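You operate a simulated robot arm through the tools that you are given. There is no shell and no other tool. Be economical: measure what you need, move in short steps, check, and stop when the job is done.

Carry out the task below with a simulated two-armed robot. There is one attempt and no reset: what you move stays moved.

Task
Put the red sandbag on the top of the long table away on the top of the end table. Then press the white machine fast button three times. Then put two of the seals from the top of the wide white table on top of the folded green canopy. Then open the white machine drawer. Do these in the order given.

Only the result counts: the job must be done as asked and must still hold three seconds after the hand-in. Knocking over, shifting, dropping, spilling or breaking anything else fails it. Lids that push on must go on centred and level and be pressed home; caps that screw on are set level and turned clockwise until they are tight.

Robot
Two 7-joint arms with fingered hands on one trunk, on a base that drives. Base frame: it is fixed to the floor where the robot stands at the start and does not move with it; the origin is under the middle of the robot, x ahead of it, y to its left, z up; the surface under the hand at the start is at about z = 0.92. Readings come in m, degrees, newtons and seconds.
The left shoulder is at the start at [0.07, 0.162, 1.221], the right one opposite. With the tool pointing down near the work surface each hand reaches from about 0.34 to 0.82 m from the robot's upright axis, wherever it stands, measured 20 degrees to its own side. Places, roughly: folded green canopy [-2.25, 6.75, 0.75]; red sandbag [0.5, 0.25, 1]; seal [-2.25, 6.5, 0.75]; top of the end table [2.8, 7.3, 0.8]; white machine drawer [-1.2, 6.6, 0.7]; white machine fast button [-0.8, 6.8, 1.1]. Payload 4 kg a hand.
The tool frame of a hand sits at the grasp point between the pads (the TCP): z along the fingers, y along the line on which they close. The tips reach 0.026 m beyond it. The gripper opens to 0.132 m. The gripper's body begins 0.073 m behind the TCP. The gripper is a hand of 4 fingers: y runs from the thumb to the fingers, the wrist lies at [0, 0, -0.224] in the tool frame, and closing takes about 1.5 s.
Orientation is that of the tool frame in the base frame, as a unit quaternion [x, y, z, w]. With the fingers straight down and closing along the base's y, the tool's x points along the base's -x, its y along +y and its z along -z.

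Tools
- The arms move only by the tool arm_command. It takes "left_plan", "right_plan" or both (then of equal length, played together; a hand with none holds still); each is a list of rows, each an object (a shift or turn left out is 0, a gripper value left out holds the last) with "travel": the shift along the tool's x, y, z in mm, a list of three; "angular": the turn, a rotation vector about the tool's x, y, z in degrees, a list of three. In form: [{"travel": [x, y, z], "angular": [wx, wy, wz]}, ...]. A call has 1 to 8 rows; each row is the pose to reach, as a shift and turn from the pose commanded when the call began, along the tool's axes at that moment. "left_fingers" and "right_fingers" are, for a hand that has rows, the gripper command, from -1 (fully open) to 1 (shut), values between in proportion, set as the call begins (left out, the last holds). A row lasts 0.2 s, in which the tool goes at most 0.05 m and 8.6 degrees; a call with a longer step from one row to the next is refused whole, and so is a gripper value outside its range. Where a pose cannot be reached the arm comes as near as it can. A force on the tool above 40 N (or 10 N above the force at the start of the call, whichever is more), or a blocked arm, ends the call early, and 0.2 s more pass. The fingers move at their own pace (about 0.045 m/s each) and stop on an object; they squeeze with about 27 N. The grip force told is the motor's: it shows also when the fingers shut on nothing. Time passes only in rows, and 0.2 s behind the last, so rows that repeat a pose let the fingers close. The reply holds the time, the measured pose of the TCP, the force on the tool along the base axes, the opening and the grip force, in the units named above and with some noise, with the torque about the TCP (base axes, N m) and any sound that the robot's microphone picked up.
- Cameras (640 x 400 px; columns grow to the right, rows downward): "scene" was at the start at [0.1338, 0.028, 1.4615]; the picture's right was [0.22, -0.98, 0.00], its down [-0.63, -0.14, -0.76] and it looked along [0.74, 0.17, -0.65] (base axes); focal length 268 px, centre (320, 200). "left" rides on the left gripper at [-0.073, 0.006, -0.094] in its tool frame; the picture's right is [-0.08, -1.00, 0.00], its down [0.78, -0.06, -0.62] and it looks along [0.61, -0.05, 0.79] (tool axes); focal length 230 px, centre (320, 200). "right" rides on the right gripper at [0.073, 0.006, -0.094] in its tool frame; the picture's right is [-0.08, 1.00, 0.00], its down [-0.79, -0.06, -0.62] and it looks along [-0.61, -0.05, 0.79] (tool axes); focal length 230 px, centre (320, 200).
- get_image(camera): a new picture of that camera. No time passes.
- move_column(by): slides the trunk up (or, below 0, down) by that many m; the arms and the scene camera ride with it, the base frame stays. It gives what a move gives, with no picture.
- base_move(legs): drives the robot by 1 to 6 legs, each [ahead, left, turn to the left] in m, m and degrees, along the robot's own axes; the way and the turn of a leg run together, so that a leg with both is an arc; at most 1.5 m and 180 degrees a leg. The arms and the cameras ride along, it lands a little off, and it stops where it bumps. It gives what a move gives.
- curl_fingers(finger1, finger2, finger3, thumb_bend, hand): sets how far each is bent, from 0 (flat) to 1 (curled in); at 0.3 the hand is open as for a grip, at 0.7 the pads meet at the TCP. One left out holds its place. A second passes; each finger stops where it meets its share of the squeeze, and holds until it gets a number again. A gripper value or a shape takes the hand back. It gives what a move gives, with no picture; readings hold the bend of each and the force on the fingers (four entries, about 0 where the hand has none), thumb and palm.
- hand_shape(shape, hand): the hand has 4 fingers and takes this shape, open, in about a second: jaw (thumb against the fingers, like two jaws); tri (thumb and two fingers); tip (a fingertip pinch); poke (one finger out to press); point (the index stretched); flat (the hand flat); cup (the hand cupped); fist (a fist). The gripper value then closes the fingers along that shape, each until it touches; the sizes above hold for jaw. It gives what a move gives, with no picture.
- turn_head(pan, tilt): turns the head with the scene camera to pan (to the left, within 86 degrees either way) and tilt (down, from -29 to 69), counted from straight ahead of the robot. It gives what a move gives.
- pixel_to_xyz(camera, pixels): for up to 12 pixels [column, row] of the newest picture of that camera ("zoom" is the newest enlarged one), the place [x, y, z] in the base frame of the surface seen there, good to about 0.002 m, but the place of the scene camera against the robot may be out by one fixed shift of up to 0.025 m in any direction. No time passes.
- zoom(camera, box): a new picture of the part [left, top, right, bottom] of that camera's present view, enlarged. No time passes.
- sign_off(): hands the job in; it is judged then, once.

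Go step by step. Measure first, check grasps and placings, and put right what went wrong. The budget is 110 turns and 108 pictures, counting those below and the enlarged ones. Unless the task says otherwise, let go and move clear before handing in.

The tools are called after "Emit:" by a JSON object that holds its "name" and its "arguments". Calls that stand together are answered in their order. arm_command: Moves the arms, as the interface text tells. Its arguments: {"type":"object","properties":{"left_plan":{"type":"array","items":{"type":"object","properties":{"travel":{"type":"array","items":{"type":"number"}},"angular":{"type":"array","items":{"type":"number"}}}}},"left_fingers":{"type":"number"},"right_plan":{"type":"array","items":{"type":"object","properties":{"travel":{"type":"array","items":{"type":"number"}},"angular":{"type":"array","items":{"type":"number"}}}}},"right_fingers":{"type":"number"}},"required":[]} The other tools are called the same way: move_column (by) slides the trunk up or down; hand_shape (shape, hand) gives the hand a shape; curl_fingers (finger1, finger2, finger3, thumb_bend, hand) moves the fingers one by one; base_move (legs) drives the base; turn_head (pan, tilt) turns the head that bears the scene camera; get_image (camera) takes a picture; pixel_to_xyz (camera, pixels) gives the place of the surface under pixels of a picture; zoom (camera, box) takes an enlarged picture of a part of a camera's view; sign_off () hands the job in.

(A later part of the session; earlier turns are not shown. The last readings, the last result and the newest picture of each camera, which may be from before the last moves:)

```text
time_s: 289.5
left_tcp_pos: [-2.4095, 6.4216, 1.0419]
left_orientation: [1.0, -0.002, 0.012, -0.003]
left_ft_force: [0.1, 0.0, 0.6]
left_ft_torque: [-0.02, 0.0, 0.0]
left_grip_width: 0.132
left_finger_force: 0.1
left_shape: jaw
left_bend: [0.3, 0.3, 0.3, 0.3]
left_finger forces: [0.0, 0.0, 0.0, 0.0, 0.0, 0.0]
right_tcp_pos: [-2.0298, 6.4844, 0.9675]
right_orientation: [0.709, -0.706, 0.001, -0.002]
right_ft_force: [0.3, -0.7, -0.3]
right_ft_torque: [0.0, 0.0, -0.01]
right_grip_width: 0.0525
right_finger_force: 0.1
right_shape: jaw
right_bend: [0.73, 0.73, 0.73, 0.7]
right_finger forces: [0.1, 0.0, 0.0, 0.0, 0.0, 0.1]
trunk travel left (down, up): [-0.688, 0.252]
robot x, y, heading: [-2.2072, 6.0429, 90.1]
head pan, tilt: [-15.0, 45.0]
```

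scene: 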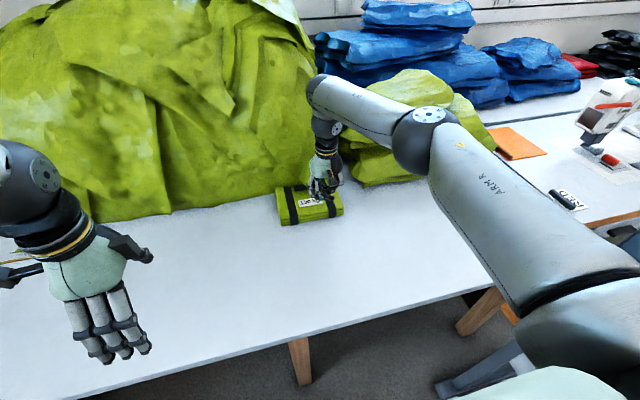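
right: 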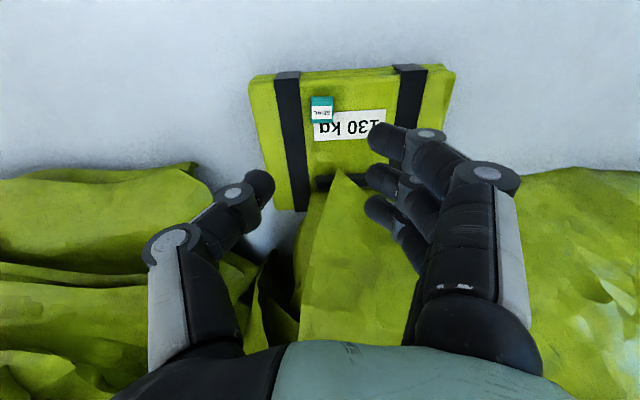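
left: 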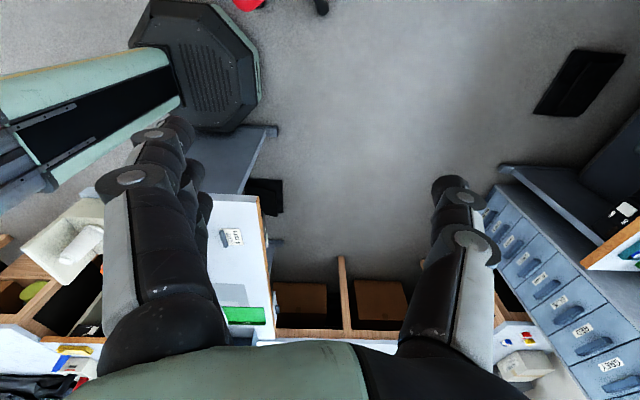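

Emit:
{"name": "arm_command", "arguments": {"right_plan": [{"travel": [-1, -40, 0], "angular": [0, 0, -4]}, {"travel": [-2, -80, 0], "angular": [0, 0, -8]}, {"travel": [-3, -120, 0], "angular": [0, 0, -12]}, {"travel": [-4, -160, 0], "angular": [0, 0, -17]}, {"travel": [-4, -200, 0], "angular": [0, 0, -21]}, {"travel": [-4, -216, 0], "angular": [0, 0, -25]}, {"travel": [-4, -216, 40], "angular": [0, 0, -25]}], "right_fingers": -0.3}}

Emit:
{"name": "get_image", "arguments": {"camera": "right"}}

```text
time_s: 291.1
left_tcp_pos: [-2.4077, 6.4227, 1.0412]
left_orientation: [1.0, -0.002, 0.011, -0.002]
left_ft_force: [0.7, 0.5, 0.5]
left_ft_torque: [-0.02, 0.01, -0.01]
left_grip_width: 0.1319
left_finger_force: 0.0
left_shape: jaw
left_bend: [0.3, 0.3, 0.3, 0.3]
left_finger forces: [0.0, 0.0, 0.0, 0.0, 0.1, 0.0]
right_tcp_pos: [-1.8102, 6.4911, 0.9251]
right_orientation: [0.845, -0.535, 0.0, 0.001]
right_ft_force: [0.4, 0.0, -0.1]
right_ft_torque: [0.01, 0.02, -0.07]
right_grip_width: 0.0852
right_finger_force: 0.0
right_shape: jaw
right_bend: [0.7, 0.7, 0.7, 0.67]
right_finger forces: [0.0, 0.0, 0.1, 0.0, 0.1, 0.0]
trunk travel left (down, up): [-0.688, 0.252]
robot x, y, heading: [-2.2063, 6.0419, 90.0]
head pan, tilt: [-15.0, 45.0]
```

```text
24 pictures are left
```

right: 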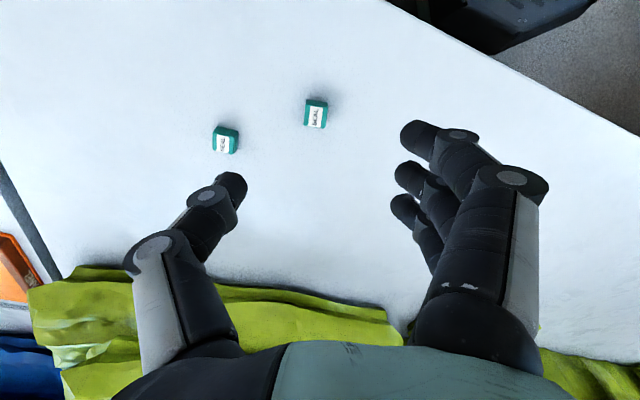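

Emit:
{"name": "pixel_to_xyz", "arguments": {"camera": "right", "pixels": [[316, 108], [316, 115], [308, 112], [325, 112], [316, 122], [225, 140]]}}

```text
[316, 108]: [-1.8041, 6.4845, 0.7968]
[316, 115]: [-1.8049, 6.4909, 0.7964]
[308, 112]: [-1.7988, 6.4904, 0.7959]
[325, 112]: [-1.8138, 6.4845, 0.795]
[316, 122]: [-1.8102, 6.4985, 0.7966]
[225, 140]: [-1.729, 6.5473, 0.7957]
```

The hand is within 3 mm of the seal's centre. I'll descend 116 mm and close.

Emit:
{"name": "arm_command", "arguments": {"right_plan": [{"travel": [0, -3, 40]}, {"travel": [0, -3, 80]}, {"travel": [0, -3, 105]}, {"travel": [0, -3, 116]}, {"travel": [0, -3, 116]}]}}

Emit:
{"name": "arm_command", "arguments": {"right_plan": [{}, {}, {}, {}, {}, {}, {}, {}], "right_fingers": 1}}

Emit:
{"name": "arm_command", "arguments": {"right_plan": [{"travel": [0, 0, -20]}, {"travel": [0, 0, -50]}, {"travel": [0, 0, -90]}, {"travel": [0, 0, -110]}]}}

Emit:
{"name": "get_image", "arguments": {"camera": "right"}}

```text
time_s: 292.3
left_tcp_pos: [-2.4088, 6.4213, 1.0429]
left_orientation: [1.0, -0.002, 0.01, -0.004]
left_ft_force: [0.4, -0.3, 0.3]
left_ft_torque: [-0.04, 0.01, -0.02]
left_grip_width: 0.1322
left_finger_force: 0.1
left_shape: jaw
left_bend: [0.3, 0.3, 0.3, 0.3]
left_finger forces: [0.0, 0.0, 0.0, 0.0, 0.0, 0.0]
right_tcp_pos: [-1.8073, 6.49, 0.8143]
right_orientation: [0.844, -0.536, -0.001, -0.001]
right_ft_force: [-0.6, 0.3, -0.2]
right_ft_torque: [-0.02, -0.01, 0.02]
right_grip_width: 0.0856
right_finger_force: 0.0
right_shape: jaw
right_bend: [0.7, 0.7, 0.7, 0.67]
right_finger forces: [0.0, 0.0, 0.0, 0.0, 0.0, 0.0]
trunk travel left (down, up): [-0.688, 0.252]
robot x, y, heading: [-2.2067, 6.0454, 90.1]
head pan, tilt: [-15.0, 45.0]
```

```text
time_s: 294.1
left_tcp_pos: [-2.4089, 6.4208, 1.0421]
left_orientation: [1.0, -0.002, 0.012, -0.003]
left_ft_force: [-0.1, -0.7, -0.3]
left_ft_torque: [0.02, 0.02, 0.01]
left_grip_width: 0.1324
left_finger_force: 0.0
left_shape: jaw
left_bend: [0.3, 0.3, 0.3, 0.3]
left_finger forces: [0.1, 0.0, 0.1, 0.1, 0.1, 0.0]
right_tcp_pos: [-1.8093, 6.4907, 0.8149]
right_orientation: [0.844, -0.536, -0.001, -0.001]
right_ft_force: [1.6, 2.4, 8.9]
right_ft_torque: [-0.03, 0.08, -0.05]
right_grip_width: 0.0041
right_finger_force: 27.0
right_shape: jaw
right_bend: [0.68, 0.69, 0.68, 0.74]
right_finger forces: [0.0, 15.7, 0.0, 0.1, 20.2, 0.1]
trunk travel left (down, up): [-0.688, 0.252]
robot x, y, heading: [-2.2053, 6.0448, 90.1]
head pan, tilt: [-15.0, 45.0]
```

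```text
time_s: 295.1
left_tcp_pos: [-2.4085, 6.4209, 1.042]
left_orientation: [1.0, -0.001, 0.011, -0.004]
left_ft_force: [-1.0, 0.0, -0.5]
left_ft_torque: [-0.02, 0.03, 0.0]
left_grip_width: 0.1322
left_finger_force: 0.0
left_shape: jaw
left_bend: [0.3, 0.3, 0.3, 0.3]
left_finger forces: [0.0, 0.0, 0.0, 0.0, 0.0, 0.0]
right_tcp_pos: [-1.8102, 6.4917, 0.9195]
right_orientation: [0.844, -0.536, 0.0, -0.001]
right_ft_force: [0.0, 0.1, 0.1]
right_ft_torque: [-0.02, 0.01, -0.02]
right_grip_width: 0.0018
right_finger_force: 27.0
right_shape: jaw
right_bend: [0.68, 0.71, 0.68, 0.74]
right_finger forces: [0.0, 12.1, 0.0, 0.1, 9.9, 0.0]
trunk travel left (down, up): [-0.688, 0.252]
robot x, y, heading: [-2.2044, 6.0449, 90.1]
head pan, tilt: [-15.0, 45.0]
```

```text
23 pictures are left
```

right: 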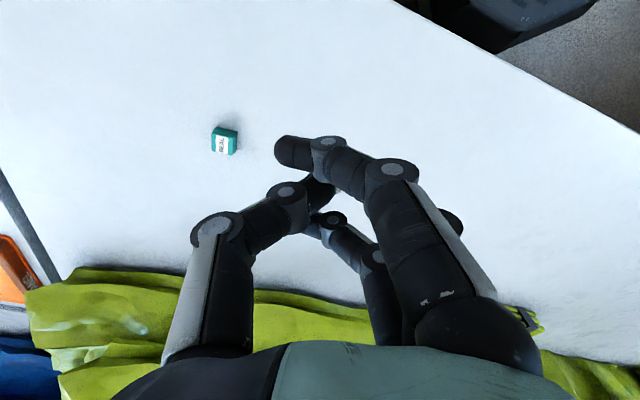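

The seal is gone from its spot on the table; I'll zoom in to confirm it's between the fingers.

Emit:
{"name": "zoom", "arguments": {"camera": "right", "box": [250, 110, 420, 216]}}

```text
3.76 times, centred on (335, 163) of right
```

zoom: 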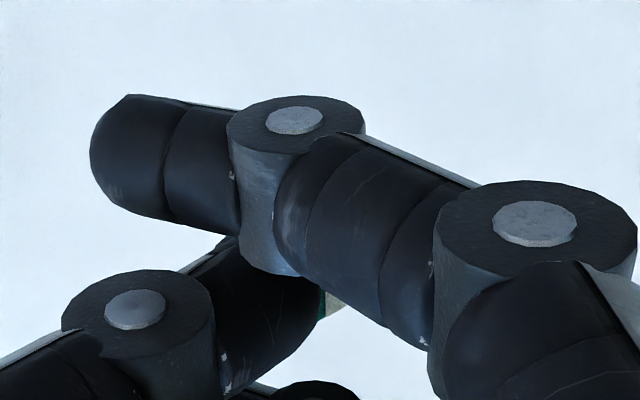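

The seal's teal corner shows between finger and thumb at (325,300). I'll carry it back over, turning the hand straight, and strafe the base left.

Emit:
{"name": "arm_command", "arguments": {"right_plan": [{"travel": [-16, 33, 0], "angular": [0, 0, 4]}, {"travel": [-31, 66, 0], "angular": [0, 0, 8]}, {"travel": [-47, 100, 0], "angular": [0, 0, 12]}, {"travel": [-62, 133, 0], "angular": [0, 0, 17]}, {"travel": [-78, 166, 0], "angular": [0, 0, 21]}, {"travel": [-93, 199, 0], "angular": [0, 0, 25]}, {"travel": [-93, 199, 0], "angular": [0, 0, 25]}]}}

Emit:
{"name": "base_move", "arguments": {"legs": [[0, 0.2, 0]]}}

Emit:
{"name": "get_image", "arguments": {"camera": "right"}}

```text
time_s: 296.7
left_tcp_pos: [-2.4081, 6.4217, 1.0436]
left_orientation: [1.0, -0.002, 0.01, -0.003]
left_ft_force: [0.6, 0.4, 0.4]
left_ft_torque: [-0.03, 0.03, 0.01]
left_grip_width: 0.132
left_finger_force: 0.0
left_shape: jaw
left_bend: [0.3, 0.3, 0.3, 0.3]
left_finger forces: [0.0, 0.0, 0.0, 0.0, 0.0, 0.0]
right_tcp_pos: [-2.0314, 6.4909, 0.9192]
right_orientation: [0.708, -0.706, -0.001, 0.0]
right_ft_force: [-0.7, -1.0, 0.3]
right_ft_torque: [-0.01, 0.02, 0.04]
right_grip_width: 0.0017
right_finger_force: 27.5
right_shape: jaw
right_bend: [0.68, 0.71, 0.68, 0.74]
right_finger forces: [0.0, 12.3, 0.0, 0.0, 9.9, 0.0]
trunk travel left (down, up): [-0.688, 0.252]
robot x, y, heading: [-2.2109, 6.0434, 89.9]
head pan, tilt: [-15.0, 45.0]
```

```text
time_s: 298.3
left_tcp_pos: [-2.612, 6.4205, 1.0411]
left_orientation: [1.0, -0.001, 0.01, -0.003]
left_ft_force: [-0.6, -0.3, -0.6]
left_ft_torque: [0.0, -0.02, 0.04]
left_grip_width: 0.1319
left_finger_force: 0.0
left_shape: jaw
left_bend: [0.3, 0.3, 0.3, 0.3]
left_finger forces: [0.0, 0.0, 0.0, 0.0, 0.0, 0.1]
right_tcp_pos: [-2.2332, 6.4918, 0.9197]
right_orientation: [0.709, -0.705, 0.0, -0.001]
right_ft_force: [-0.2, 0.8, -0.3]
right_ft_torque: [-0.02, 0.0, 0.06]
right_grip_width: 0.0016
right_finger_force: 27.3
right_shape: jaw
right_bend: [0.68, 0.71, 0.68, 0.74]
right_finger forces: [0.0, 12.3, 0.1, 0.0, 10.0, 0.1]
trunk travel left (down, up): [-0.688, 0.252]
robot x, y, heading: [-2.4085, 6.0425, 90.1]
head pan, tilt: [-15.0, 45.0]
```

```text
21 pictures are left
```

right: 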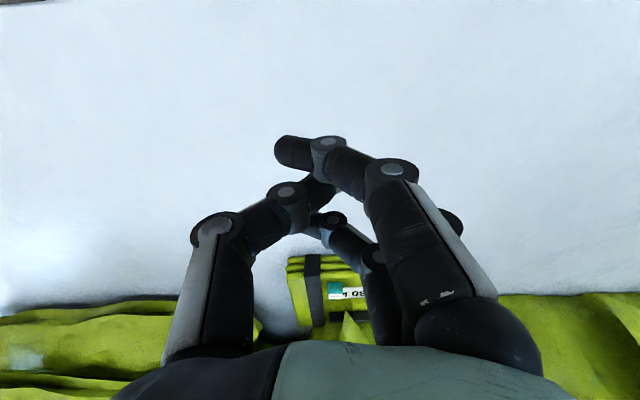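

Everything is stable. I'll move over the free part of the canopy at (−2.293, 6.738) and stop above it.

Emit:
{"name": "arm_command", "arguments": {"right_plan": [{"travel": [-42, 10, 0]}, {"travel": [-84, 20, 0]}, {"travel": [-126, 30, 0]}, {"travel": [-168, 40, 0]}, {"travel": [-210, 50, 0]}, {"travel": [-246, 60, 0]}, {"travel": [-246, 60, 35]}, {"travel": [-246, 60, 50]}]}}

Emit:
{"name": "get_image", "arguments": {"camera": "right"}}

```text
time_s: 300.1
left_tcp_pos: [-2.6129, 6.4209, 1.0424]
left_orientation: [1.0, -0.001, 0.01, -0.003]
left_ft_force: [0.5, 0.0, 0.0]
left_ft_torque: [0.01, 0.01, 0.01]
left_grip_width: 0.1319
left_finger_force: 0.1
left_shape: jaw
left_bend: [0.3, 0.3, 0.3, 0.3]
left_finger forces: [0.0, 0.1, 0.1, 0.1, 0.0, 0.0]
right_tcp_pos: [-2.2988, 6.7391, 0.8686]
right_orientation: [0.709, -0.705, -0.001, -0.002]
right_ft_force: [-0.4, 0.6, -1.9]
right_ft_torque: [-0.01, 0.0, 0.0]
right_grip_width: 0.0017
right_finger_force: 26.5
right_shape: jaw
right_bend: [0.68, 0.71, 0.68, 0.74]
right_finger forces: [0.1, 12.0, 0.1, 0.1, 10.1, 0.0]
trunk travel left (down, up): [-0.688, 0.252]
robot x, y, heading: [-2.4131, 6.0469, 90.3]
head pan, tilt: [-15.0, 45.0]
```

```text
20 pictures are left
```

right: 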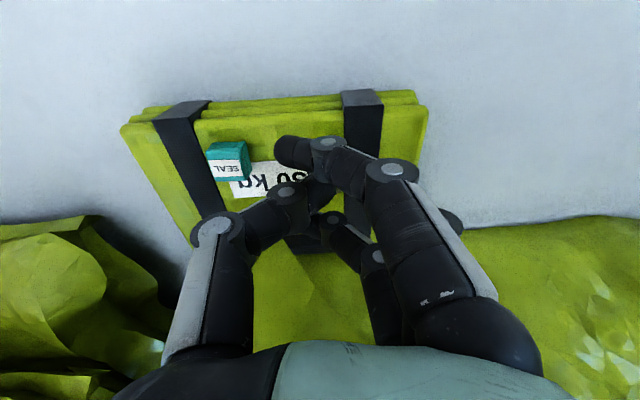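

Emit:
{"name": "arm_command", "arguments": {"right_plan": [{"travel": [0, -4, 6]}, {"travel": [0, -4, 11]}, {"travel": [0, -4, 14]}]}}

```text
time_s: 300.9
left_tcp_pos: [-2.6124, 6.4189, 1.0426]
left_orientation: [1.0, 0.0, 0.01, -0.004]
left_ft_force: [0.2, 0.4, 0.3]
left_ft_torque: [-0.03, 0.02, 0.0]
left_grip_width: 0.132
left_finger_force: 0.1
left_shape: jaw
left_bend: [0.3, 0.3, 0.3, 0.3]
left_finger forces: [0.0, 0.0, 0.0, 0.0, 0.1, 0.1]
right_tcp_pos: [-2.2918, 6.7388, 0.8593]
right_orientation: [0.708, -0.706, -0.002, -0.003]
right_ft_force: [3.7, 1.0, 21.0]
right_ft_torque: [0.06, 0.13, -0.04]
right_grip_width: 0.0025
right_finger_force: 26.9
right_shape: jaw
right_bend: [0.68, 0.71, 0.68, 0.74]
right_finger forces: [0.0, 16.2, 0.1, 0.0, 22.1, 0.0]
trunk travel left (down, up): [-0.688, 0.252]
robot x, y, heading: [-2.4143, 6.0482, 90.1]
head pan, tilt: [-15.0, 45.0]
```

The seal is already in contact (21 N at z=0.859). I'll ease up 4 mm, then open gently.

Emit:
{"name": "arm_command", "arguments": {"right_plan": [{"travel": [0, 0, -3]}, {"travel": [0, 0, -5]}]}}

Emit:
{"name": "arm_command", "arguments": {"right_plan": [{}, {}, {}, {}, {}], "right_fingers": 0.35}}

Emit:
{"name": "get_image", "arguments": {"camera": "right"}}

```text
time_s: 301.5
left_tcp_pos: [-2.612, 6.4204, 1.042]
left_orientation: [1.0, -0.001, 0.01, -0.003]
left_ft_force: [0.1, 0.5, -0.7]
left_ft_torque: [0.02, -0.02, 0.03]
left_grip_width: 0.1319
left_finger_force: 0.0
left_shape: jaw
left_bend: [0.3, 0.3, 0.3, 0.3]
left_finger forces: [0.0, 0.1, 0.1, 0.0, 0.0, 0.1]
right_tcp_pos: [-2.2925, 6.7351, 0.8593]
right_orientation: [0.708, -0.706, 0.0, 0.0]
right_ft_force: [-0.1, 2.1, 2.4]
right_ft_torque: [0.08, 0.02, -0.04]
right_grip_width: 0.002
right_finger_force: 26.7
right_shape: jaw
right_bend: [0.68, 0.71, 0.68, 0.74]
right_finger forces: [0.1, 16.0, 0.0, 0.1, 11.2, 0.0]
trunk travel left (down, up): [-0.688, 0.252]
robot x, y, heading: [-2.4077, 6.0508, 90.4]
head pan, tilt: [-15.0, 45.0]
```

```text
time_s: 302.7
left_tcp_pos: [-2.6118, 6.4214, 1.0425]
left_orientation: [1.0, -0.001, 0.01, -0.003]
left_ft_force: [-0.1, -0.1, 0.5]
left_ft_torque: [0.0, 0.01, -0.01]
left_grip_width: 0.132
left_finger_force: 0.0
left_shape: jaw
left_bend: [0.3, 0.3, 0.3, 0.3]
left_finger forces: [0.1, 0.0, 0.1, 0.1, 0.1, 0.0]
right_tcp_pos: [-2.2929, 6.7375, 0.8612]
right_orientation: [0.709, -0.706, 0.0, -0.001]
right_ft_force: [0.5, -0.3, 0.2]
right_ft_torque: [0.0, -0.01, -0.01]
right_grip_width: 0.0423
right_finger_force: 0.1
right_shape: jaw
right_bend: [0.73, 0.74, 0.73, 0.7]
right_finger forces: [0.1, 0.0, 0.0, 0.0, 0.0, 0.0]
trunk travel left (down, up): [-0.688, 0.252]
robot x, y, heading: [-2.4082, 6.0468, 89.7]
head pan, tilt: [-15.0, 45.0]
```

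```text
19 pictures are left
```

right: 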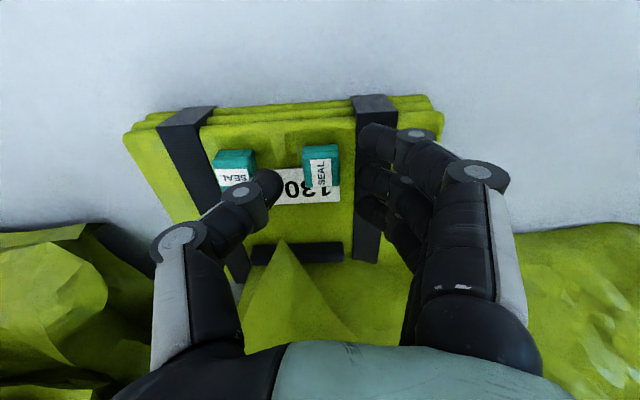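

Both seals lie flat on the canopy at (235,165) and (322,165). I'll raise and withdraw the hand, lift the trunk, and start back around the bench, keeping the same heading and reversing down the aisle.

Emit:
{"name": "arm_command", "arguments": {"right_plan": [{"travel": [0, 0, -20]}, {"travel": [0, 0, -60]}, {"travel": [0, 0, -100]}, {"travel": [40, 0, -130]}, {"travel": [85, 0, -140]}, {"travel": [130, 0, -140]}, {"travel": [175, 0, -140]}, {"travel": [220, 0, -140]}]}}

Emit:
{"name": "get_image", "arguments": {"camera": "right"}}

Emit:
{"name": "move_column", "arguments": {"by": 0.25}}

Emit:
{"name": "base_move", "arguments": {"legs": [[-0.3, 0, 0], [0, 0.25, 0], [-1.5, 0, 0], [-1.2, 0, 0]]}}

```text
time_s: 304.5
left_tcp_pos: [-2.6108, 6.4194, 1.0418]
left_orientation: [1.0, 0.0, 0.01, -0.003]
left_ft_force: [0.0, 0.0, -0.4]
left_ft_torque: [0.03, -0.03, 0.0]
left_grip_width: 0.1318
left_finger_force: 0.1
left_shape: jaw
left_bend: [0.3, 0.3, 0.3, 0.3]
left_finger forces: [0.1, 0.0, 0.1, 0.1, 0.0, 0.0]
right_tcp_pos: [-2.2903, 6.5142, 0.9986]
right_orientation: [0.709, -0.706, -0.002, -0.001]
right_ft_force: [-0.1, 0.8, 0.5]
right_ft_torque: [0.05, 0.01, -0.01]
right_grip_width: 0.0424
right_finger_force: 0.0
right_shape: jaw
right_bend: [0.73, 0.74, 0.73, 0.7]
right_finger forces: [0.1, 0.0, 0.0, 0.1, 0.0, 0.0]
trunk travel left (down, up): [-0.688, 0.252]
robot x, y, heading: [-2.4122, 6.0462, 90.3]
head pan, tilt: [-15.0, 45.0]
```

```text
18 pictures are left
```

right: 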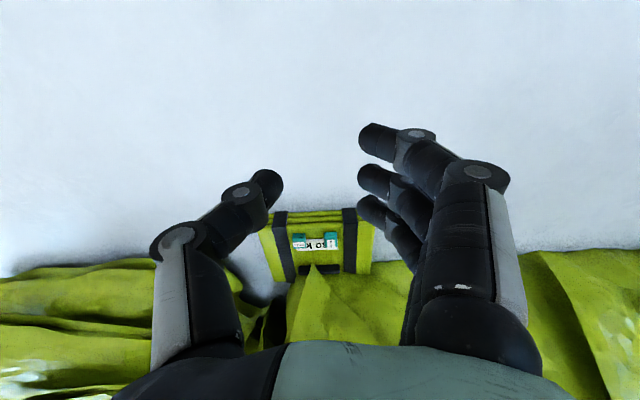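

```text
time_s: 307.1
left_tcp_pos: [-2.6121, 6.4214, 1.2917]
left_orientation: [1.0, -0.001, 0.011, -0.004]
left_ft_force: [0.4, -0.6, 0.9]
left_ft_torque: [0.0, 0.0, -0.03]
left_grip_width: 0.132
left_finger_force: 0.1
left_shape: jaw
left_bend: [0.3, 0.3, 0.3, 0.3]
left_finger forces: [0.0, 0.0, 0.0, 0.0, 0.1, 0.0]
right_tcp_pos: [-2.2929, 6.5154, 1.2483]
right_orientation: [0.709, -0.705, -0.001, -0.001]
right_ft_force: [-0.1, 0.6, 0.1]
right_ft_torque: [0.0, 0.02, 0.0]
right_grip_width: 0.0424
right_finger_force: 0.1
right_shape: jaw
right_bend: [0.73, 0.74, 0.73, 0.7]
right_finger forces: [0.1, 0.0, 0.0, 0.0, 0.0, 0.0]
trunk travel left (down, up): [-0.938, 0.002]
robot x, y, heading: [-2.4083, 6.0439, 90.3]
head pan, tilt: [-15.0, 45.0]
```

```text
time_s: 323.4
left_tcp_pos: [-2.8729, 3.4057, 1.2917]
left_orientation: [1.0, -0.01, 0.011, -0.003]
left_ft_force: [0.8, 0.4, -0.8]
left_ft_torque: [-0.02, -0.03, 0.02]
left_grip_width: 0.1323
left_finger_force: 0.0
left_shape: jaw
left_bend: [0.3, 0.3, 0.3, 0.3]
left_finger forces: [0.0, 0.0, 0.0, 0.1, 0.1, 0.1]
right_tcp_pos: [-2.5499, 3.4932, 1.2481]
right_orientation: [-0.702, 0.712, 0.001, 0.0]
right_ft_force: [0.3, 0.0, -0.1]
right_ft_torque: [-0.03, 0.01, 0.02]
right_grip_width: 0.0425
right_finger_force: 0.0
right_shape: jaw
right_bend: [0.73, 0.74, 0.73, 0.7]
right_finger forces: [0.0, 0.0, 0.1, 0.0, 0.0, 0.1]
trunk travel left (down, up): [-0.938, 0.002]
robot x, y, heading: [-2.6789, 3.0279, 89.0]
head pan, tilt: [-15.0, 45.0]
```

Both seals confirmed in place; the robot is at (−2.68, 3.03). I'll continue reversing to y≈−0.19 and strafe right through the gap.

Emit:
{"name": "base_move", "arguments": {"legs": [[-1.4, 0, 1.0], [-1.4, 0, 0], [-0.42, 0, 0]]}}

Emit:
{"name": "base_move", "arguments": {"legs": [[0, -1.0, 0]]}}

```text
time_s: 339.1
left_tcp_pos: [-2.9718, 0.202, 1.291]
left_orientation: [1.0, -0.014, 0.01, -0.002]
left_ft_force: [0.6, 0.8, -0.1]
left_ft_torque: [-0.02, 0.03, 0.0]
left_grip_width: 0.132
left_finger_force: 0.1
left_shape: jaw
left_bend: [0.3, 0.3, 0.3, 0.3]
left_finger forces: [0.0, 0.0, 0.0, 0.1, 0.0, 0.1]
right_tcp_pos: [-2.6491, 0.2891, 1.2476]
right_orientation: [-0.7, 0.714, 0.0, 0.0]
right_ft_force: [0.2, 0.4, 0.9]
right_ft_torque: [-0.02, -0.02, -0.02]
right_grip_width: 0.0424
right_finger_force: 0.0
right_shape: jaw
right_bend: [0.73, 0.74, 0.73, 0.7]
right_finger forces: [0.1, 0.1, 0.1, 0.0, 0.0, 0.0]
trunk travel left (down, up): [-0.938, 0.002]
robot x, y, heading: [-2.7811, -0.1833, 88.5]
head pan, tilt: [-15.0, 45.0]
```

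```text
time_s: 344.3
left_tcp_pos: [-1.9565, 0.1681, 1.2915]
left_orientation: [0.999, -0.03, 0.012, -0.003]
left_ft_force: [-0.4, -1.4, -0.1]
left_ft_torque: [0.02, 0.0, 0.04]
left_grip_width: 0.1319
left_finger_force: 0.1
left_shape: jaw
left_bend: [0.3, 0.3, 0.3, 0.3]
left_finger forces: [0.1, 0.0, 0.0, 0.0, 0.0, 0.1]
right_tcp_pos: [-1.6316, 0.2445, 1.2497]
right_orientation: [-0.688, 0.726, 0.0, 0.002]
right_ft_force: [-0.6, -0.2, 0.1]
right_ft_torque: [-0.02, -0.03, 0.03]
right_grip_width: 0.0424
right_finger_force: 0.1
right_shape: jaw
right_bend: [0.73, 0.74, 0.73, 0.7]
right_finger forces: [0.1, 0.0, 0.0, 0.0, 0.0, 0.0]
trunk travel left (down, up): [-0.938, 0.002]
robot x, y, heading: [-1.7772, -0.2209, 86.9]
head pan, tilt: [-15.0, 45.0]
```

Emit:
{"name": "base_move", "arguments": {"legs": [[0.03, -0.3, 3.2], [0, -1.12, 0]]}}

Emit:
{"name": "base_move", "arguments": {"legs": [[1.4, 0, 0], [1.4, 0, 0]]}}

```text
time_s: 351.8
left_tcp_pos: [-0.5269, 0.1806, 1.2917]
left_orientation: [1.0, -0.001, 0.011, -0.005]
left_ft_force: [0.0, -0.3, -1.0]
left_ft_torque: [0.05, -0.04, 0.01]
left_grip_width: 0.1321
left_finger_force: 0.1
left_shape: jaw
left_bend: [0.3, 0.3, 0.3, 0.3]
left_finger forces: [0.0, 0.0, 0.0, 0.1, 0.0, 0.1]
right_tcp_pos: [-0.2078, 0.2758, 1.2487]
right_orientation: [0.708, -0.706, -0.001, -0.001]
right_ft_force: [-0.4, -0.1, 0.0]
right_ft_torque: [-0.02, 0.01, 0.0]
right_grip_width: 0.0424
right_finger_force: 0.1
right_shape: jaw
right_bend: [0.73, 0.74, 0.73, 0.7]
right_finger forces: [0.0, 0.0, 0.1, 0.0, 0.0, 0.0]
trunk travel left (down, up): [-0.938, 0.002]
robot x, y, heading: [-0.323, -0.1917, 90.1]
head pan, tilt: [-15.0, 45.0]
```

```text
time_s: 365.6
left_tcp_pos: [-0.5271, 3.0323, 1.2918]
left_orientation: [1.0, -0.018, 0.011, -0.003]
left_ft_force: [-0.2, 0.1, -0.6]
left_ft_torque: [-0.01, 0.0, 0.0]
left_grip_width: 0.1321
left_finger_force: 0.0
left_shape: jaw
left_bend: [0.3, 0.3, 0.3, 0.3]
left_finger forces: [0.0, 0.0, 0.0, 0.0, 0.0, 0.0]
right_tcp_pos: [-0.2028, 3.1164, 1.25]
right_orientation: [-0.695, 0.719, 0.0, 0.0]
right_ft_force: [0.8, -1.0, 0.2]
right_ft_torque: [0.02, -0.02, 0.04]
right_grip_width: 0.0424
right_finger_force: 0.1
right_shape: jaw
right_bend: [0.73, 0.74, 0.73, 0.7]
right_finger forces: [0.0, 0.0, 0.1, 0.0, 0.1, 0.1]
trunk travel left (down, up): [-0.938, 0.002]
robot x, y, heading: [-0.3349, 2.6499, 88.2]
head pan, tilt: [-15.0, 45.0]
```

At (−0.335, 2.65). I'll drive back to the machine, re-pitch the left hand to point forward in free space, lower the trunk to drawer height, and look.

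Emit:
{"name": "base_move", "arguments": {"legs": [[1.4, 0, 1.8], [1.35, 0, 0], [0, 0.42, 0]]}}

Emit:
{"name": "arm_command", "arguments": {"left_plan": [{"travel": [0, -38, 28]}, {"travel": [0, -76, 56]}, {"travel": [0, -114, 84]}, {"travel": [0, -150, 110]}]}}

Emit:
{"name": "arm_command", "arguments": {"left_plan": [{"travel": [0, -15, 0], "angular": [8.5, 0, 0]}, {"travel": [0, -30, 0], "angular": [17, 0, 0]}, {"travel": [0, -45, 0], "angular": [25.5, 0, 0]}, {"travel": [0, -60, 0], "angular": [34, 0, 0]}, {"travel": [0, -75, 0], "angular": [42.5, 0, 0]}, {"travel": [0, -90, 0], "angular": [51, 0, 0]}, {"travel": [0, -105, 0], "angular": [59.5, 0, 0]}, {"travel": [0, -120, 0], "angular": [68, 0, 0]}]}}

Emit:
{"name": "arm_command", "arguments": {"left_plan": [{"angular": [7, 0, 0]}, {"angular": [14, 0, 0]}, {"angular": [21, 0, 0]}, {"angular": [21, 0, 0]}]}}

Emit:
{"name": "move_column", "arguments": {"by": -0.45}}

Emit:
{"name": "turn_head", "arguments": {"pan": 18, "tilt": 20}}

Emit:
{"name": "get_image", "arguments": {"camera": "scene"}}

Emit:
{"name": "get_image", "arguments": {"camera": "left"}}

```text
time_s: 381.0
left_tcp_pos: [-0.8013, 5.797, 1.292]
left_orientation: [0.999, -0.035, 0.01, -0.002]
left_ft_force: [0.2, -0.1, 1.3]
left_ft_torque: [0.0, 0.03, -0.01]
left_grip_width: 0.1322
left_finger_force: 0.0
left_shape: jaw
left_bend: [0.3, 0.3, 0.3, 0.3]
left_finger forces: [0.1, 0.0, 0.0, 0.0, 0.0, 0.0]
right_tcp_pos: [-0.4761, 5.8705, 1.2486]
right_orientation: [-0.685, 0.729, 0.001, 0.0]
right_ft_force: [0.0, -0.4, 0.1]
right_ft_torque: [0.02, 0.03, -0.04]
right_grip_width: 0.0421
right_finger_force: 0.0
right_shape: jaw
right_bend: [0.73, 0.74, 0.73, 0.7]
right_finger forces: [0.0, 0.0, 0.0, 0.0, 0.0, 0.1]
trunk travel left (down, up): [-0.938, 0.002]
robot x, y, heading: [-0.6278, 5.4085, 86.2]
head pan, tilt: [-15.0, 45.0]
```

```text
time_s: 382.0
left_tcp_pos: [-0.7894, 5.9508, 1.1829]
left_orientation: [0.999, -0.035, 0.011, -0.002]
left_ft_force: [0.1, 0.7, -0.6]
left_ft_torque: [-0.04, 0.01, 0.01]
left_grip_width: 0.1321
left_finger_force: 0.0
left_shape: jaw
left_bend: [0.3, 0.3, 0.3, 0.3]
left_finger forces: [0.0, 0.0, 0.0, 0.0, 0.0, 0.1]
right_tcp_pos: [-0.4786, 5.8729, 1.2475]
right_orientation: [-0.684, 0.729, 0.0, 0.0]
right_ft_force: [-0.4, 1.1, -0.5]
right_ft_torque: [-0.02, 0.01, 0.01]
right_grip_width: 0.0424
right_finger_force: 0.0
right_shape: jaw
right_bend: [0.73, 0.74, 0.73, 0.7]
right_finger forces: [0.0, 0.1, 0.1, 0.1, 0.0, 0.0]
trunk travel left (down, up): [-0.938, 0.002]
robot x, y, heading: [-0.6237, 5.407, 86.4]
head pan, tilt: [-15.0, 45.0]
```

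```text
time_s: 383.8
left_tcp_pos: [-0.7878, 6.0666, 1.1875]
left_orientation: [0.827, -0.023, 0.028, -0.56]
left_ft_force: [0.9, 0.4, -0.7]
left_ft_torque: [0.03, 0.01, 0.0]
left_grip_width: 0.1319
left_finger_force: 0.0
left_shape: jaw
left_bend: [0.3, 0.3, 0.3, 0.3]
left_finger forces: [0.0, 0.0, 0.0, 0.0, 0.0, 0.0]
left hand out of reach, approached as far as the arm can: row 8
right_tcp_pos: [-0.4776, 5.8714, 1.2482]
right_orientation: [-0.684, 0.73, 0.0, 0.001]
right_ft_force: [-0.4, 1.3, -0.3]
right_ft_torque: [0.0, -0.04, 0.0]
right_grip_width: 0.0423
right_finger_force: 0.0
right_shape: jaw
right_bend: [0.73, 0.74, 0.73, 0.7]
right_finger forces: [0.0, 0.0, 0.0, 0.0, 0.0, 0.0]
trunk travel left (down, up): [-0.938, 0.002]
robot x, y, heading: [-0.6229, 5.4079, 86.2]
head pan, tilt: [-15.0, 45.0]
```

```text
time_s: 384.8
left_tcp_pos: [-0.8335, 6.0765, 1.2814]
left_orientation: [0.728, -0.021, 0.036, -0.684]
left_ft_force: [-0.9, -0.2, -0.1]
left_ft_torque: [0.0, 0.0, -0.01]
left_grip_width: 0.1318
left_finger_force: 0.0
left_shape: jaw
left_bend: [0.3, 0.3, 0.3, 0.3]
left_finger forces: [0.0, 0.0, 0.0, 0.1, 0.1, 0.0]
left hand out of reach, approached as far as the arm can: row 1, 2, 3, 4
right_tcp_pos: [-0.4768, 5.8703, 1.2484]
right_orientation: [-0.685, 0.729, 0.0, 0.001]
right_ft_force: [-0.4, 0.3, -0.1]
right_ft_torque: [0.0, -0.01, -0.02]
right_grip_width: 0.0426
right_finger_force: 0.1
right_shape: jaw
right_bend: [0.73, 0.74, 0.73, 0.7]
right_finger forces: [0.0, 0.1, 0.1, 0.0, 0.0, 0.0]
trunk travel left (down, up): [-0.938, 0.002]
robot x, y, heading: [-0.6294, 5.4092, 86.3]
head pan, tilt: [-15.0, 45.0]
```

```text
refused: -0.45 is not a number from -0.4 to 0.4
```

```text
time_s: 385.8
left_tcp_pos: [-0.8332, 6.0782, 1.2798]
left_orientation: [0.729, -0.022, 0.036, -0.684]
left_ft_force: [-0.3, -0.5, -0.1]
left_ft_torque: [0.01, -0.03, 0.03]
left_grip_width: 0.132
left_finger_force: 0.0
left_shape: jaw
left_bend: [0.3, 0.3, 0.3, 0.3]
left_finger forces: [0.0, 0.1, 0.1, 0.0, 0.1, 0.0]
right_tcp_pos: [-0.4778, 5.8707, 1.2486]
right_orientation: [-0.685, 0.729, 0.001, 0.0]
right_ft_force: [0.0, 0.0, -0.1]
right_ft_torque: [0.02, 0.01, -0.03]
right_grip_width: 0.0424
right_finger_force: 0.0
right_shape: jaw
right_bend: [0.73, 0.74, 0.73, 0.7]
right_finger forces: [0.0, 0.0, 0.0, 0.0, 0.1, 0.0]
trunk travel left (down, up): [-0.938, 0.002]
robot x, y, heading: [-0.6229, 5.4097, 86.1]
head pan, tilt: [18.0, 20.0]
```

```text
17 pictures are left
```

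scene: 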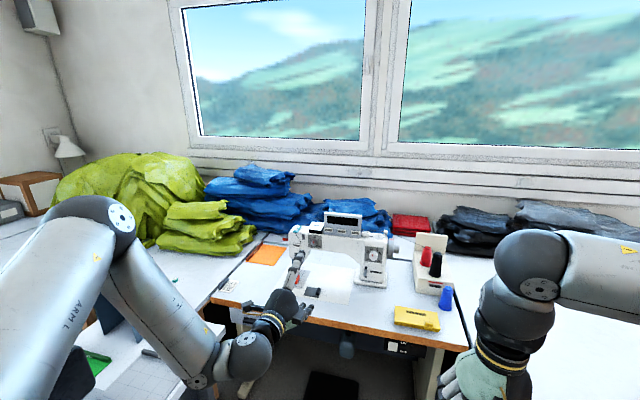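

```text
16 pictures are left
```

left: 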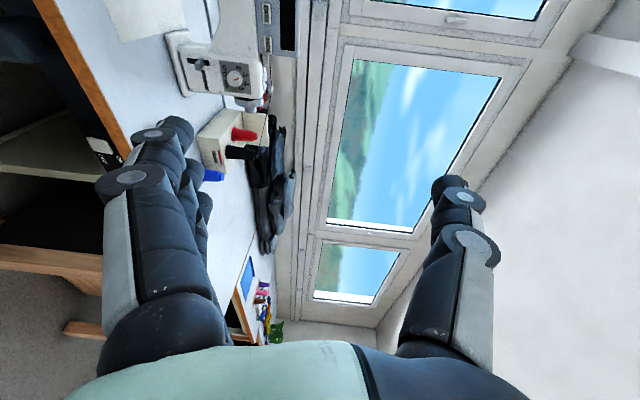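

The trunk move was refused (limit 0.4), so the hand is pitched but still high. I'll straighten the heading, strafe to x≈−0.92, lower the trunk in two steps and look at the drawer.

Emit:
{"name": "base_move", "arguments": {"legs": [[0, 0, 3.9], [0, 0.28, 0]]}}

Emit:
{"name": "move_column", "arguments": {"by": -0.4}}

Emit:
{"name": "move_column", "arguments": {"by": -0.17}}

Emit:
{"name": "turn_head", "arguments": {"pan": 10, "tilt": 25}}

Emit:
{"name": "get_image", "arguments": {"camera": "scene"}}

Emit:
{"name": "get_image", "arguments": {"camera": "left"}}

```text
time_s: 388.2
left_tcp_pos: [-1.1495, 6.0615, 1.2797]
left_orientation: [0.729, 0.002, 0.012, -0.684]
left_ft_force: [-0.3, -0.3, -0.6]
left_ft_torque: [0.01, -0.01, 0.01]
left_grip_width: 0.132
left_finger_force: 0.0
left_shape: jaw
left_bend: [0.3, 0.3, 0.3, 0.3]
left_finger forces: [0.0, 0.0, 0.0, 0.0, 0.1, 0.1]
right_tcp_pos: [-0.7811, 5.8785, 1.2491]
right_orientation: [0.709, -0.706, -0.001, 0.0]
right_ft_force: [0.6, -0.4, -0.3]
right_ft_torque: [-0.02, 0.01, -0.03]
right_grip_width: 0.0424
right_finger_force: 0.1
right_shape: jaw
right_bend: [0.73, 0.74, 0.73, 0.7]
right_finger forces: [0.0, 0.0, 0.1, 0.0, 0.0, 0.0]
trunk travel left (down, up): [-0.938, 0.002]
robot x, y, heading: [-0.901, 5.4096, 90.3]
head pan, tilt: [18.0, 20.0]
```

```text
time_s: 392.0
left_tcp_pos: [-1.1525, 6.0623, 0.8815]
left_orientation: [0.729, 0.002, 0.013, -0.684]
left_ft_force: [0.2, 0.6, 0.3]
left_ft_torque: [0.0, 0.0, 0.02]
left_grip_width: 0.1321
left_finger_force: 0.2
left_shape: jaw
left_bend: [0.3, 0.3, 0.3, 0.3]
left_finger forces: [0.0, 0.0, 0.0, 0.0, 0.0, 0.0]
right_tcp_pos: [-0.7831, 5.8781, 0.8481]
right_orientation: [0.708, -0.706, -0.001, 0.0]
right_ft_force: [-0.6, -0.4, 0.6]
right_ft_torque: [0.0, 0.03, -0.02]
right_grip_width: 0.0423
right_finger_force: 0.1
right_shape: jaw
right_bend: [0.73, 0.74, 0.73, 0.7]
right_finger forces: [0.1, 0.0, 0.1, 0.1, 0.1, 0.1]
trunk travel left (down, up): [-0.538, 0.402]
robot x, y, heading: [-0.9021, 5.4114, 90.2]
head pan, tilt: [18.0, 20.0]
```

```text
time_s: 393.9
left_tcp_pos: [-1.1412, 6.0613, 0.7193]
left_orientation: [0.727, -0.002, 0.013, -0.687]
left_ft_force: [0.3, 1.2, 0.3]
left_ft_torque: [0.01, -0.03, 0.01]
left_grip_width: 0.132
left_finger_force: 0.1
left_shape: jaw
left_bend: [0.3, 0.3, 0.3, 0.3]
left_finger forces: [0.0, 0.0, 0.0, 0.1, 0.0, 0.0]
right_tcp_pos: [-0.777, 5.876, 0.6799]
right_orientation: [0.707, -0.707, -0.006, 0.002]
right_ft_force: [-0.3, -0.1, -0.1]
right_ft_torque: [-0.02, 0.0, 0.03]
right_grip_width: 0.0425
right_finger_force: 0.1
right_shape: jaw
right_bend: [0.73, 0.74, 0.73, 0.7]
right_finger forces: [0.0, 0.0, 0.0, 0.1, 0.1, 0.1]
trunk travel left (down, up): [-0.368, 0.572]
robot x, y, heading: [-0.9002, 5.4034, 89.8]
head pan, tilt: [18.0, 20.0]
```

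```text
time_s: 394.6
left_tcp_pos: [-1.1424, 6.0609, 0.7187]
left_orientation: [0.726, -0.002, 0.012, -0.688]
left_ft_force: [0.2, -0.8, -0.9]
left_ft_torque: [0.03, -0.01, -0.01]
left_grip_width: 0.1321
left_finger_force: 0.2
left_shape: jaw
left_bend: [0.3, 0.3, 0.3, 0.3]
left_finger forces: [0.0, 0.0, 0.0, 0.0, 0.0, 0.1]
right_tcp_pos: [-0.7771, 5.8762, 0.6784]
right_orientation: [0.708, -0.706, -0.005, 0.002]
right_ft_force: [0.8, -0.1, 1.0]
right_ft_torque: [-0.02, -0.01, -0.01]
right_grip_width: 0.0424
right_finger_force: 0.1
right_shape: jaw
right_bend: [0.73, 0.74, 0.73, 0.7]
right_finger forces: [0.0, 0.1, 0.0, 0.1, 0.0, 0.1]
trunk travel left (down, up): [-0.368, 0.572]
robot x, y, heading: [-0.9071, 5.4102, 90.3]
head pan, tilt: [10.0, 25.0]
```

```text
15 pictures are left
```

scene: 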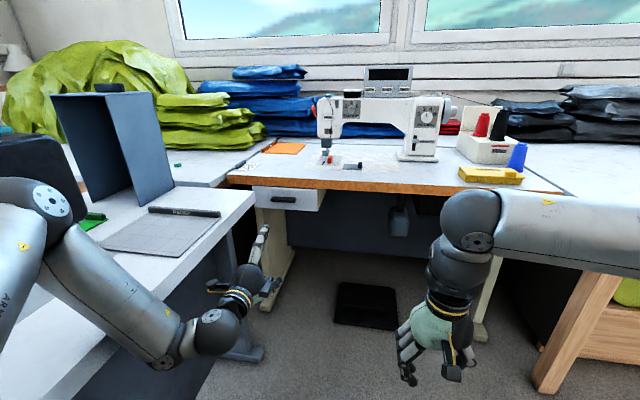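

```text
14 pictures are left
```

left: 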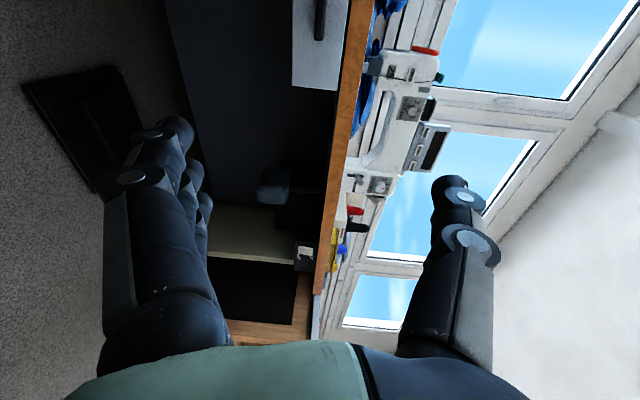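

The drawer front with its dark handle shows at scene (285,198) and left camera (319,18). I'll measure both, and check the left arm against the counter.

Emit:
{"name": "pixel_to_xyz", "arguments": {"camera": "left", "pixels": [[319, 5], [319, 20], [319, 36], [316, 20], [323, 20], [300, 30], [335, 60]]}}

Emit:
{"name": "pixel_to_xyz", "arguments": {"camera": "scene", "pixels": [[285, 198], [273, 197], [297, 199], [262, 200], [315, 202], [50, 200], [80, 290], [160, 355], [130, 290], [220, 200], [20, 350]]}}

Emit:
{"name": "zoom", "arguments": {"camera": "scene", "box": [240, 175, 340, 237]}}

```text
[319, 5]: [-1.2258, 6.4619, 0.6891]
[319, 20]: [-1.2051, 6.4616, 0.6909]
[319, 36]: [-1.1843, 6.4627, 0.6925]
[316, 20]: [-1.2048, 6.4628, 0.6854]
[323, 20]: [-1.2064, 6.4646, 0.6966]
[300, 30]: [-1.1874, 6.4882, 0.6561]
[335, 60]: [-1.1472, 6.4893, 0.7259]
```

```text
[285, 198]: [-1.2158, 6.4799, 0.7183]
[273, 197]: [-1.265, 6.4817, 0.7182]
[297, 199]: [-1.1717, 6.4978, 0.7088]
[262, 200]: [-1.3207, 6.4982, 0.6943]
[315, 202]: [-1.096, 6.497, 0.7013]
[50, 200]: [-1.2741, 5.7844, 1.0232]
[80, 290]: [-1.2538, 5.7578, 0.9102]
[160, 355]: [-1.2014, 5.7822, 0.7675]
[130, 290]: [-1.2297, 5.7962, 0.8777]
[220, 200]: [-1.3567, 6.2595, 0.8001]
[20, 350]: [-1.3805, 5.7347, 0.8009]
```

```text
6.40 times, centred on (290, 206) of scene
```

zoom: 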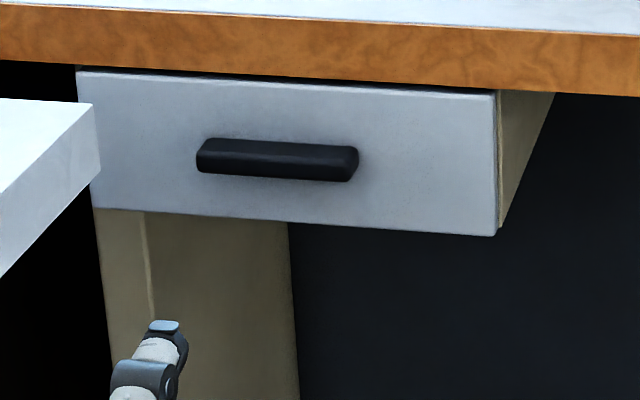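

The handle is a bar at (−1.217, 6.462, 0.691), but the left forearm is right next to the counter's edge. I'll move right, turn 30° left and come in diagonally, with fingers partly closed to fit under the table edge.

Emit:
{"name": "base_move", "arguments": {"legs": [[0, -0.28, 0], [0, 0, 30]]}}

Emit:
{"name": "arm_command", "arguments": {"right_plan": [{"travel": [20, 0, -30]}, {"travel": [40, 0, -60]}, {"travel": [60, 0, -90]}, {"travel": [80, 0, -120]}, {"travel": [100, 0, -150]}, {"travel": [100, 0, -150]}], "left_plan": [{}, {}, {}, {}, {}, {}], "left_fingers": 0.1}}

Emit:
{"name": "get_image", "arguments": {"camera": "left"}}

```text
time_s: 398.1
left_tcp_pos: [-1.1643, 5.846, 0.7101]
left_orientation: [0.703, 0.194, -0.167, -0.664]
left_ft_force: [0.7, -0.2, -0.4]
left_ft_torque: [-0.01, 0.01, 0.02]
left_grip_width: 0.1318
left_finger_force: 0.1
left_shape: jaw
left_bend: [0.3, 0.3, 0.3, 0.3]
left_finger forces: [0.0, 0.0, 0.0, 0.1, 0.1, 0.0]
right_tcp_pos: [-0.7537, 5.8758, 0.6782]
right_orientation: [0.869, -0.495, -0.001, 0.0]
right_ft_force: [0.1, 0.5, 1.1]
right_ft_torque: [0.01, 0.0, -0.01]
right_grip_width: 0.0423
right_finger_force: 0.0
right_shape: jaw
right_bend: [0.73, 0.74, 0.73, 0.7]
right_finger forces: [0.0, 0.0, 0.0, 0.0, 0.0, 0.0]
trunk travel left (down, up): [-0.368, 0.572]
robot x, y, heading: [-0.6191, 5.4119, 120.6]
head pan, tilt: [10.0, 25.0]
```

```text
time_s: 399.5
left_tcp_pos: [-1.1653, 5.8462, 0.7107]
left_orientation: [0.702, 0.194, -0.168, -0.664]
left_ft_force: [0.8, 0.2, 0.7]
left_ft_torque: [-0.02, 0.01, 0.01]
left_grip_width: 0.0601
left_finger_force: 0.0
left_shape: jaw
left_bend: [0.73, 0.73, 0.73, 0.7]
left_finger forces: [0.0, 0.0, 0.0, 0.0, 0.1, 0.0]
right_tcp_pos: [-0.7012, 5.7894, 0.8284]
right_orientation: [0.869, -0.495, 0.0, 0.0]
right_ft_force: [0.1, -0.1, -1.1]
right_ft_torque: [-0.01, -0.02, 0.0]
right_grip_width: 0.0427
right_finger_force: 0.0
right_shape: jaw
right_bend: [0.73, 0.74, 0.73, 0.7]
right_finger forces: [0.1, 0.0, 0.1, 0.0, 0.0, 0.0]
trunk travel left (down, up): [-0.368, 0.572]
robot x, y, heading: [-0.6153, 5.409, 120.6]
head pan, tilt: [10.0, 25.0]
```

```text
12 pictures are left
```

left: 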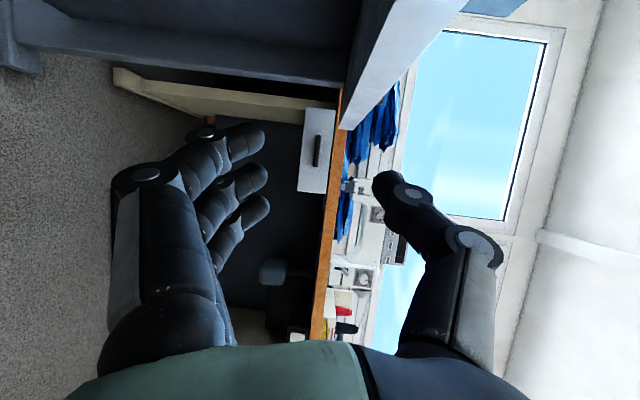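

The pose matches the plan. I'll drive straight along +y (diagonal in robot axes) by 0.54 and check the handle from the hand camera.

Emit:
{"name": "base_move", "arguments": {"legs": [[0.46, -0.271, 0]]}}

Emit:
{"name": "get_image", "arguments": {"camera": "left"}}

Emit:
{"name": "zoom", "arguments": {"camera": "left", "box": [200, 40, 460, 202]}}

```text
time_s: 402.6
left_tcp_pos: [-1.1667, 6.3786, 0.7111]
left_orientation: [0.702, 0.197, -0.17, -0.663]
left_ft_force: [1.1, 0.2, -0.8]
left_ft_torque: [0.0, -0.01, -0.03]
left_grip_width: 0.0602
left_finger_force: 0.1
left_shape: jaw
left_bend: [0.73, 0.73, 0.73, 0.7]
left_finger forces: [0.0, 0.0, 0.1, 0.0, 0.0, 0.0]
right_tcp_pos: [-0.7027, 6.3273, 0.829]
right_orientation: [0.871, -0.491, 0.0, 0.0]
right_ft_force: [0.2, -0.5, -0.3]
right_ft_torque: [0.02, -0.02, 0.0]
right_grip_width: 0.0423
right_finger_force: 0.1
right_shape: jaw
right_bend: [0.73, 0.74, 0.73, 0.7]
right_finger forces: [0.1, 0.1, 0.0, 0.0, 0.1, 0.0]
trunk travel left (down, up): [-0.368, 0.572]
robot x, y, heading: [-0.6139, 5.9489, 121.1]
head pan, tilt: [10.0, 25.0]
```

```text
11 pictures are left
```

left: 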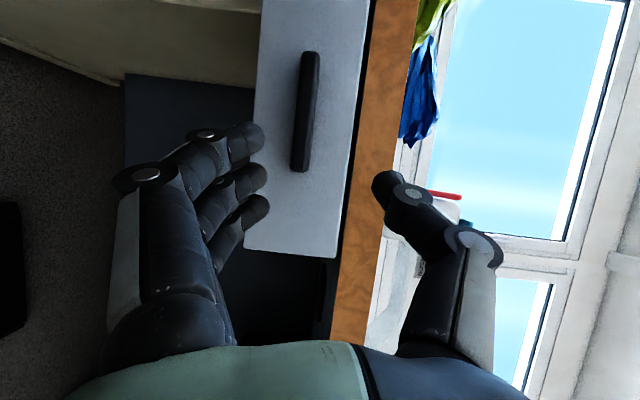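

```text
2.46 times, centred on (330, 121) of left
```

zoom: 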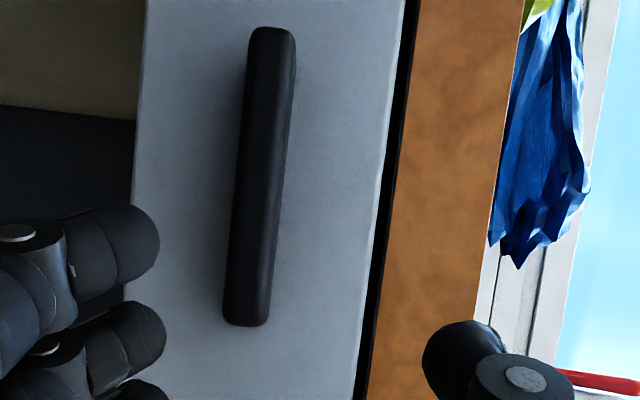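

The handle bar runs (308,52)–(300,172), slightly below the jaw's centreline. I'll narrow the opening, drop 14 mm, advance 87 mm and close on it.

Emit:
{"name": "arm_command", "arguments": {"left_plan": [{"travel": [-1, 7, 0]}, {"travel": [-2, 14, 15]}, {"travel": [-3, 14, 35]}, {"travel": [-3, 14, 55]}, {"travel": [-3, 14, 72]}, {"travel": [-3, 14, 82]}, {"travel": [-3, 14, 87]}], "left_fingers": 0.3}}

Emit:
{"name": "get_image", "arguments": {"camera": "left"}}

Emit:
{"name": "arm_command", "arguments": {"left_plan": [{}, {}, {}, {}, {}, {}], "left_fingers": 1}}

Emit:
{"name": "get_image", "arguments": {"camera": "left"}}

```text
time_s: 404.2
left_tcp_pos: [-1.2127, 6.4468, 0.7021]
left_orientation: [0.701, 0.198, -0.169, -0.663]
left_ft_force: [-0.3, 0.1, -0.1]
left_ft_torque: [0.02, -0.01, 0.0]
left_grip_width: 0.0468
left_finger_force: 0.1
left_shape: jaw
left_bend: [0.73, 0.73, 0.73, 0.7]
left_finger forces: [0.1, 0.0, 0.0, 0.0, 0.1, 0.0]
left hand out of reach, approached as far as the arm can: row 1, 2, 3, 4, 5, 6, 7
right_tcp_pos: [-0.7036, 6.3264, 0.8283]
right_orientation: [0.871, -0.491, -0.001, -0.001]
right_ft_force: [-0.4, -0.3, 0.1]
right_ft_torque: [-0.03, -0.02, -0.02]
right_grip_width: 0.0425
right_finger_force: 0.0
right_shape: jaw
right_bend: [0.73, 0.74, 0.73, 0.7]
right_finger forces: [0.1, 0.1, 0.0, 0.0, 0.0, 0.0]
trunk travel left (down, up): [-0.368, 0.572]
robot x, y, heading: [-0.6127, 5.9475, 121.2]
head pan, tilt: [10.0, 25.0]
```

```text
9 pictures are left
```

left: 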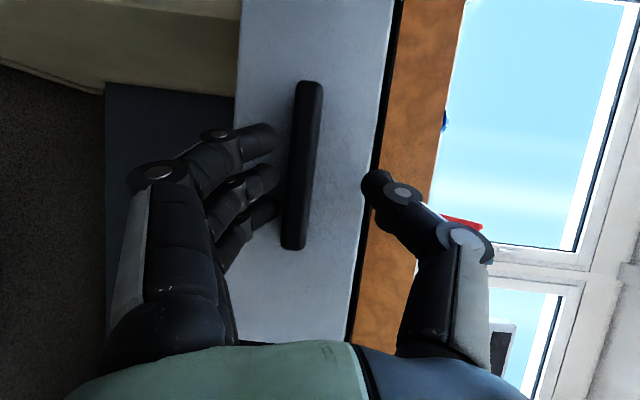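

```text
time_s: 405.6
left_tcp_pos: [-1.2137, 6.4466, 0.705]
left_orientation: [0.702, 0.197, -0.17, -0.663]
left_ft_force: [-2.2, 2.0, 3.4]
left_ft_torque: [-0.01, 0.21, 0.03]
left_grip_width: 0.0031
left_finger_force: 27.3
left_shape: jaw
left_bend: [0.68, 0.73, 0.73, 0.67]
left_finger forces: [0.1, 8.6, 8.8, 0.1, 20.3, 0.0]
right_tcp_pos: [-0.7026, 6.3265, 0.8289]
right_orientation: [0.872, -0.49, -0.001, 0.0]
right_ft_force: [-0.4, -0.3, 0.1]
right_ft_torque: [-0.02, -0.01, 0.0]
right_grip_width: 0.0424
right_finger_force: 0.2
right_shape: jaw
right_bend: [0.73, 0.74, 0.73, 0.7]
right_finger forces: [0.1, 0.0, 0.1, 0.0, 0.0, 0.1]
trunk travel left (down, up): [-0.368, 0.572]
robot x, y, heading: [-0.612, 5.9476, 121.1]
head pan, tilt: [10.0, 25.0]
```

```text
8 pictures are left
5 turns are left
```

left: 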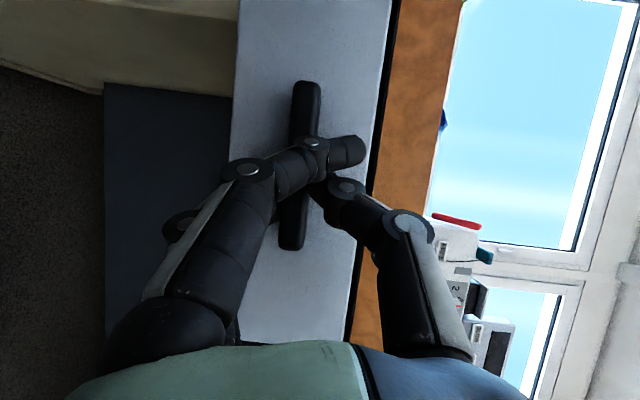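

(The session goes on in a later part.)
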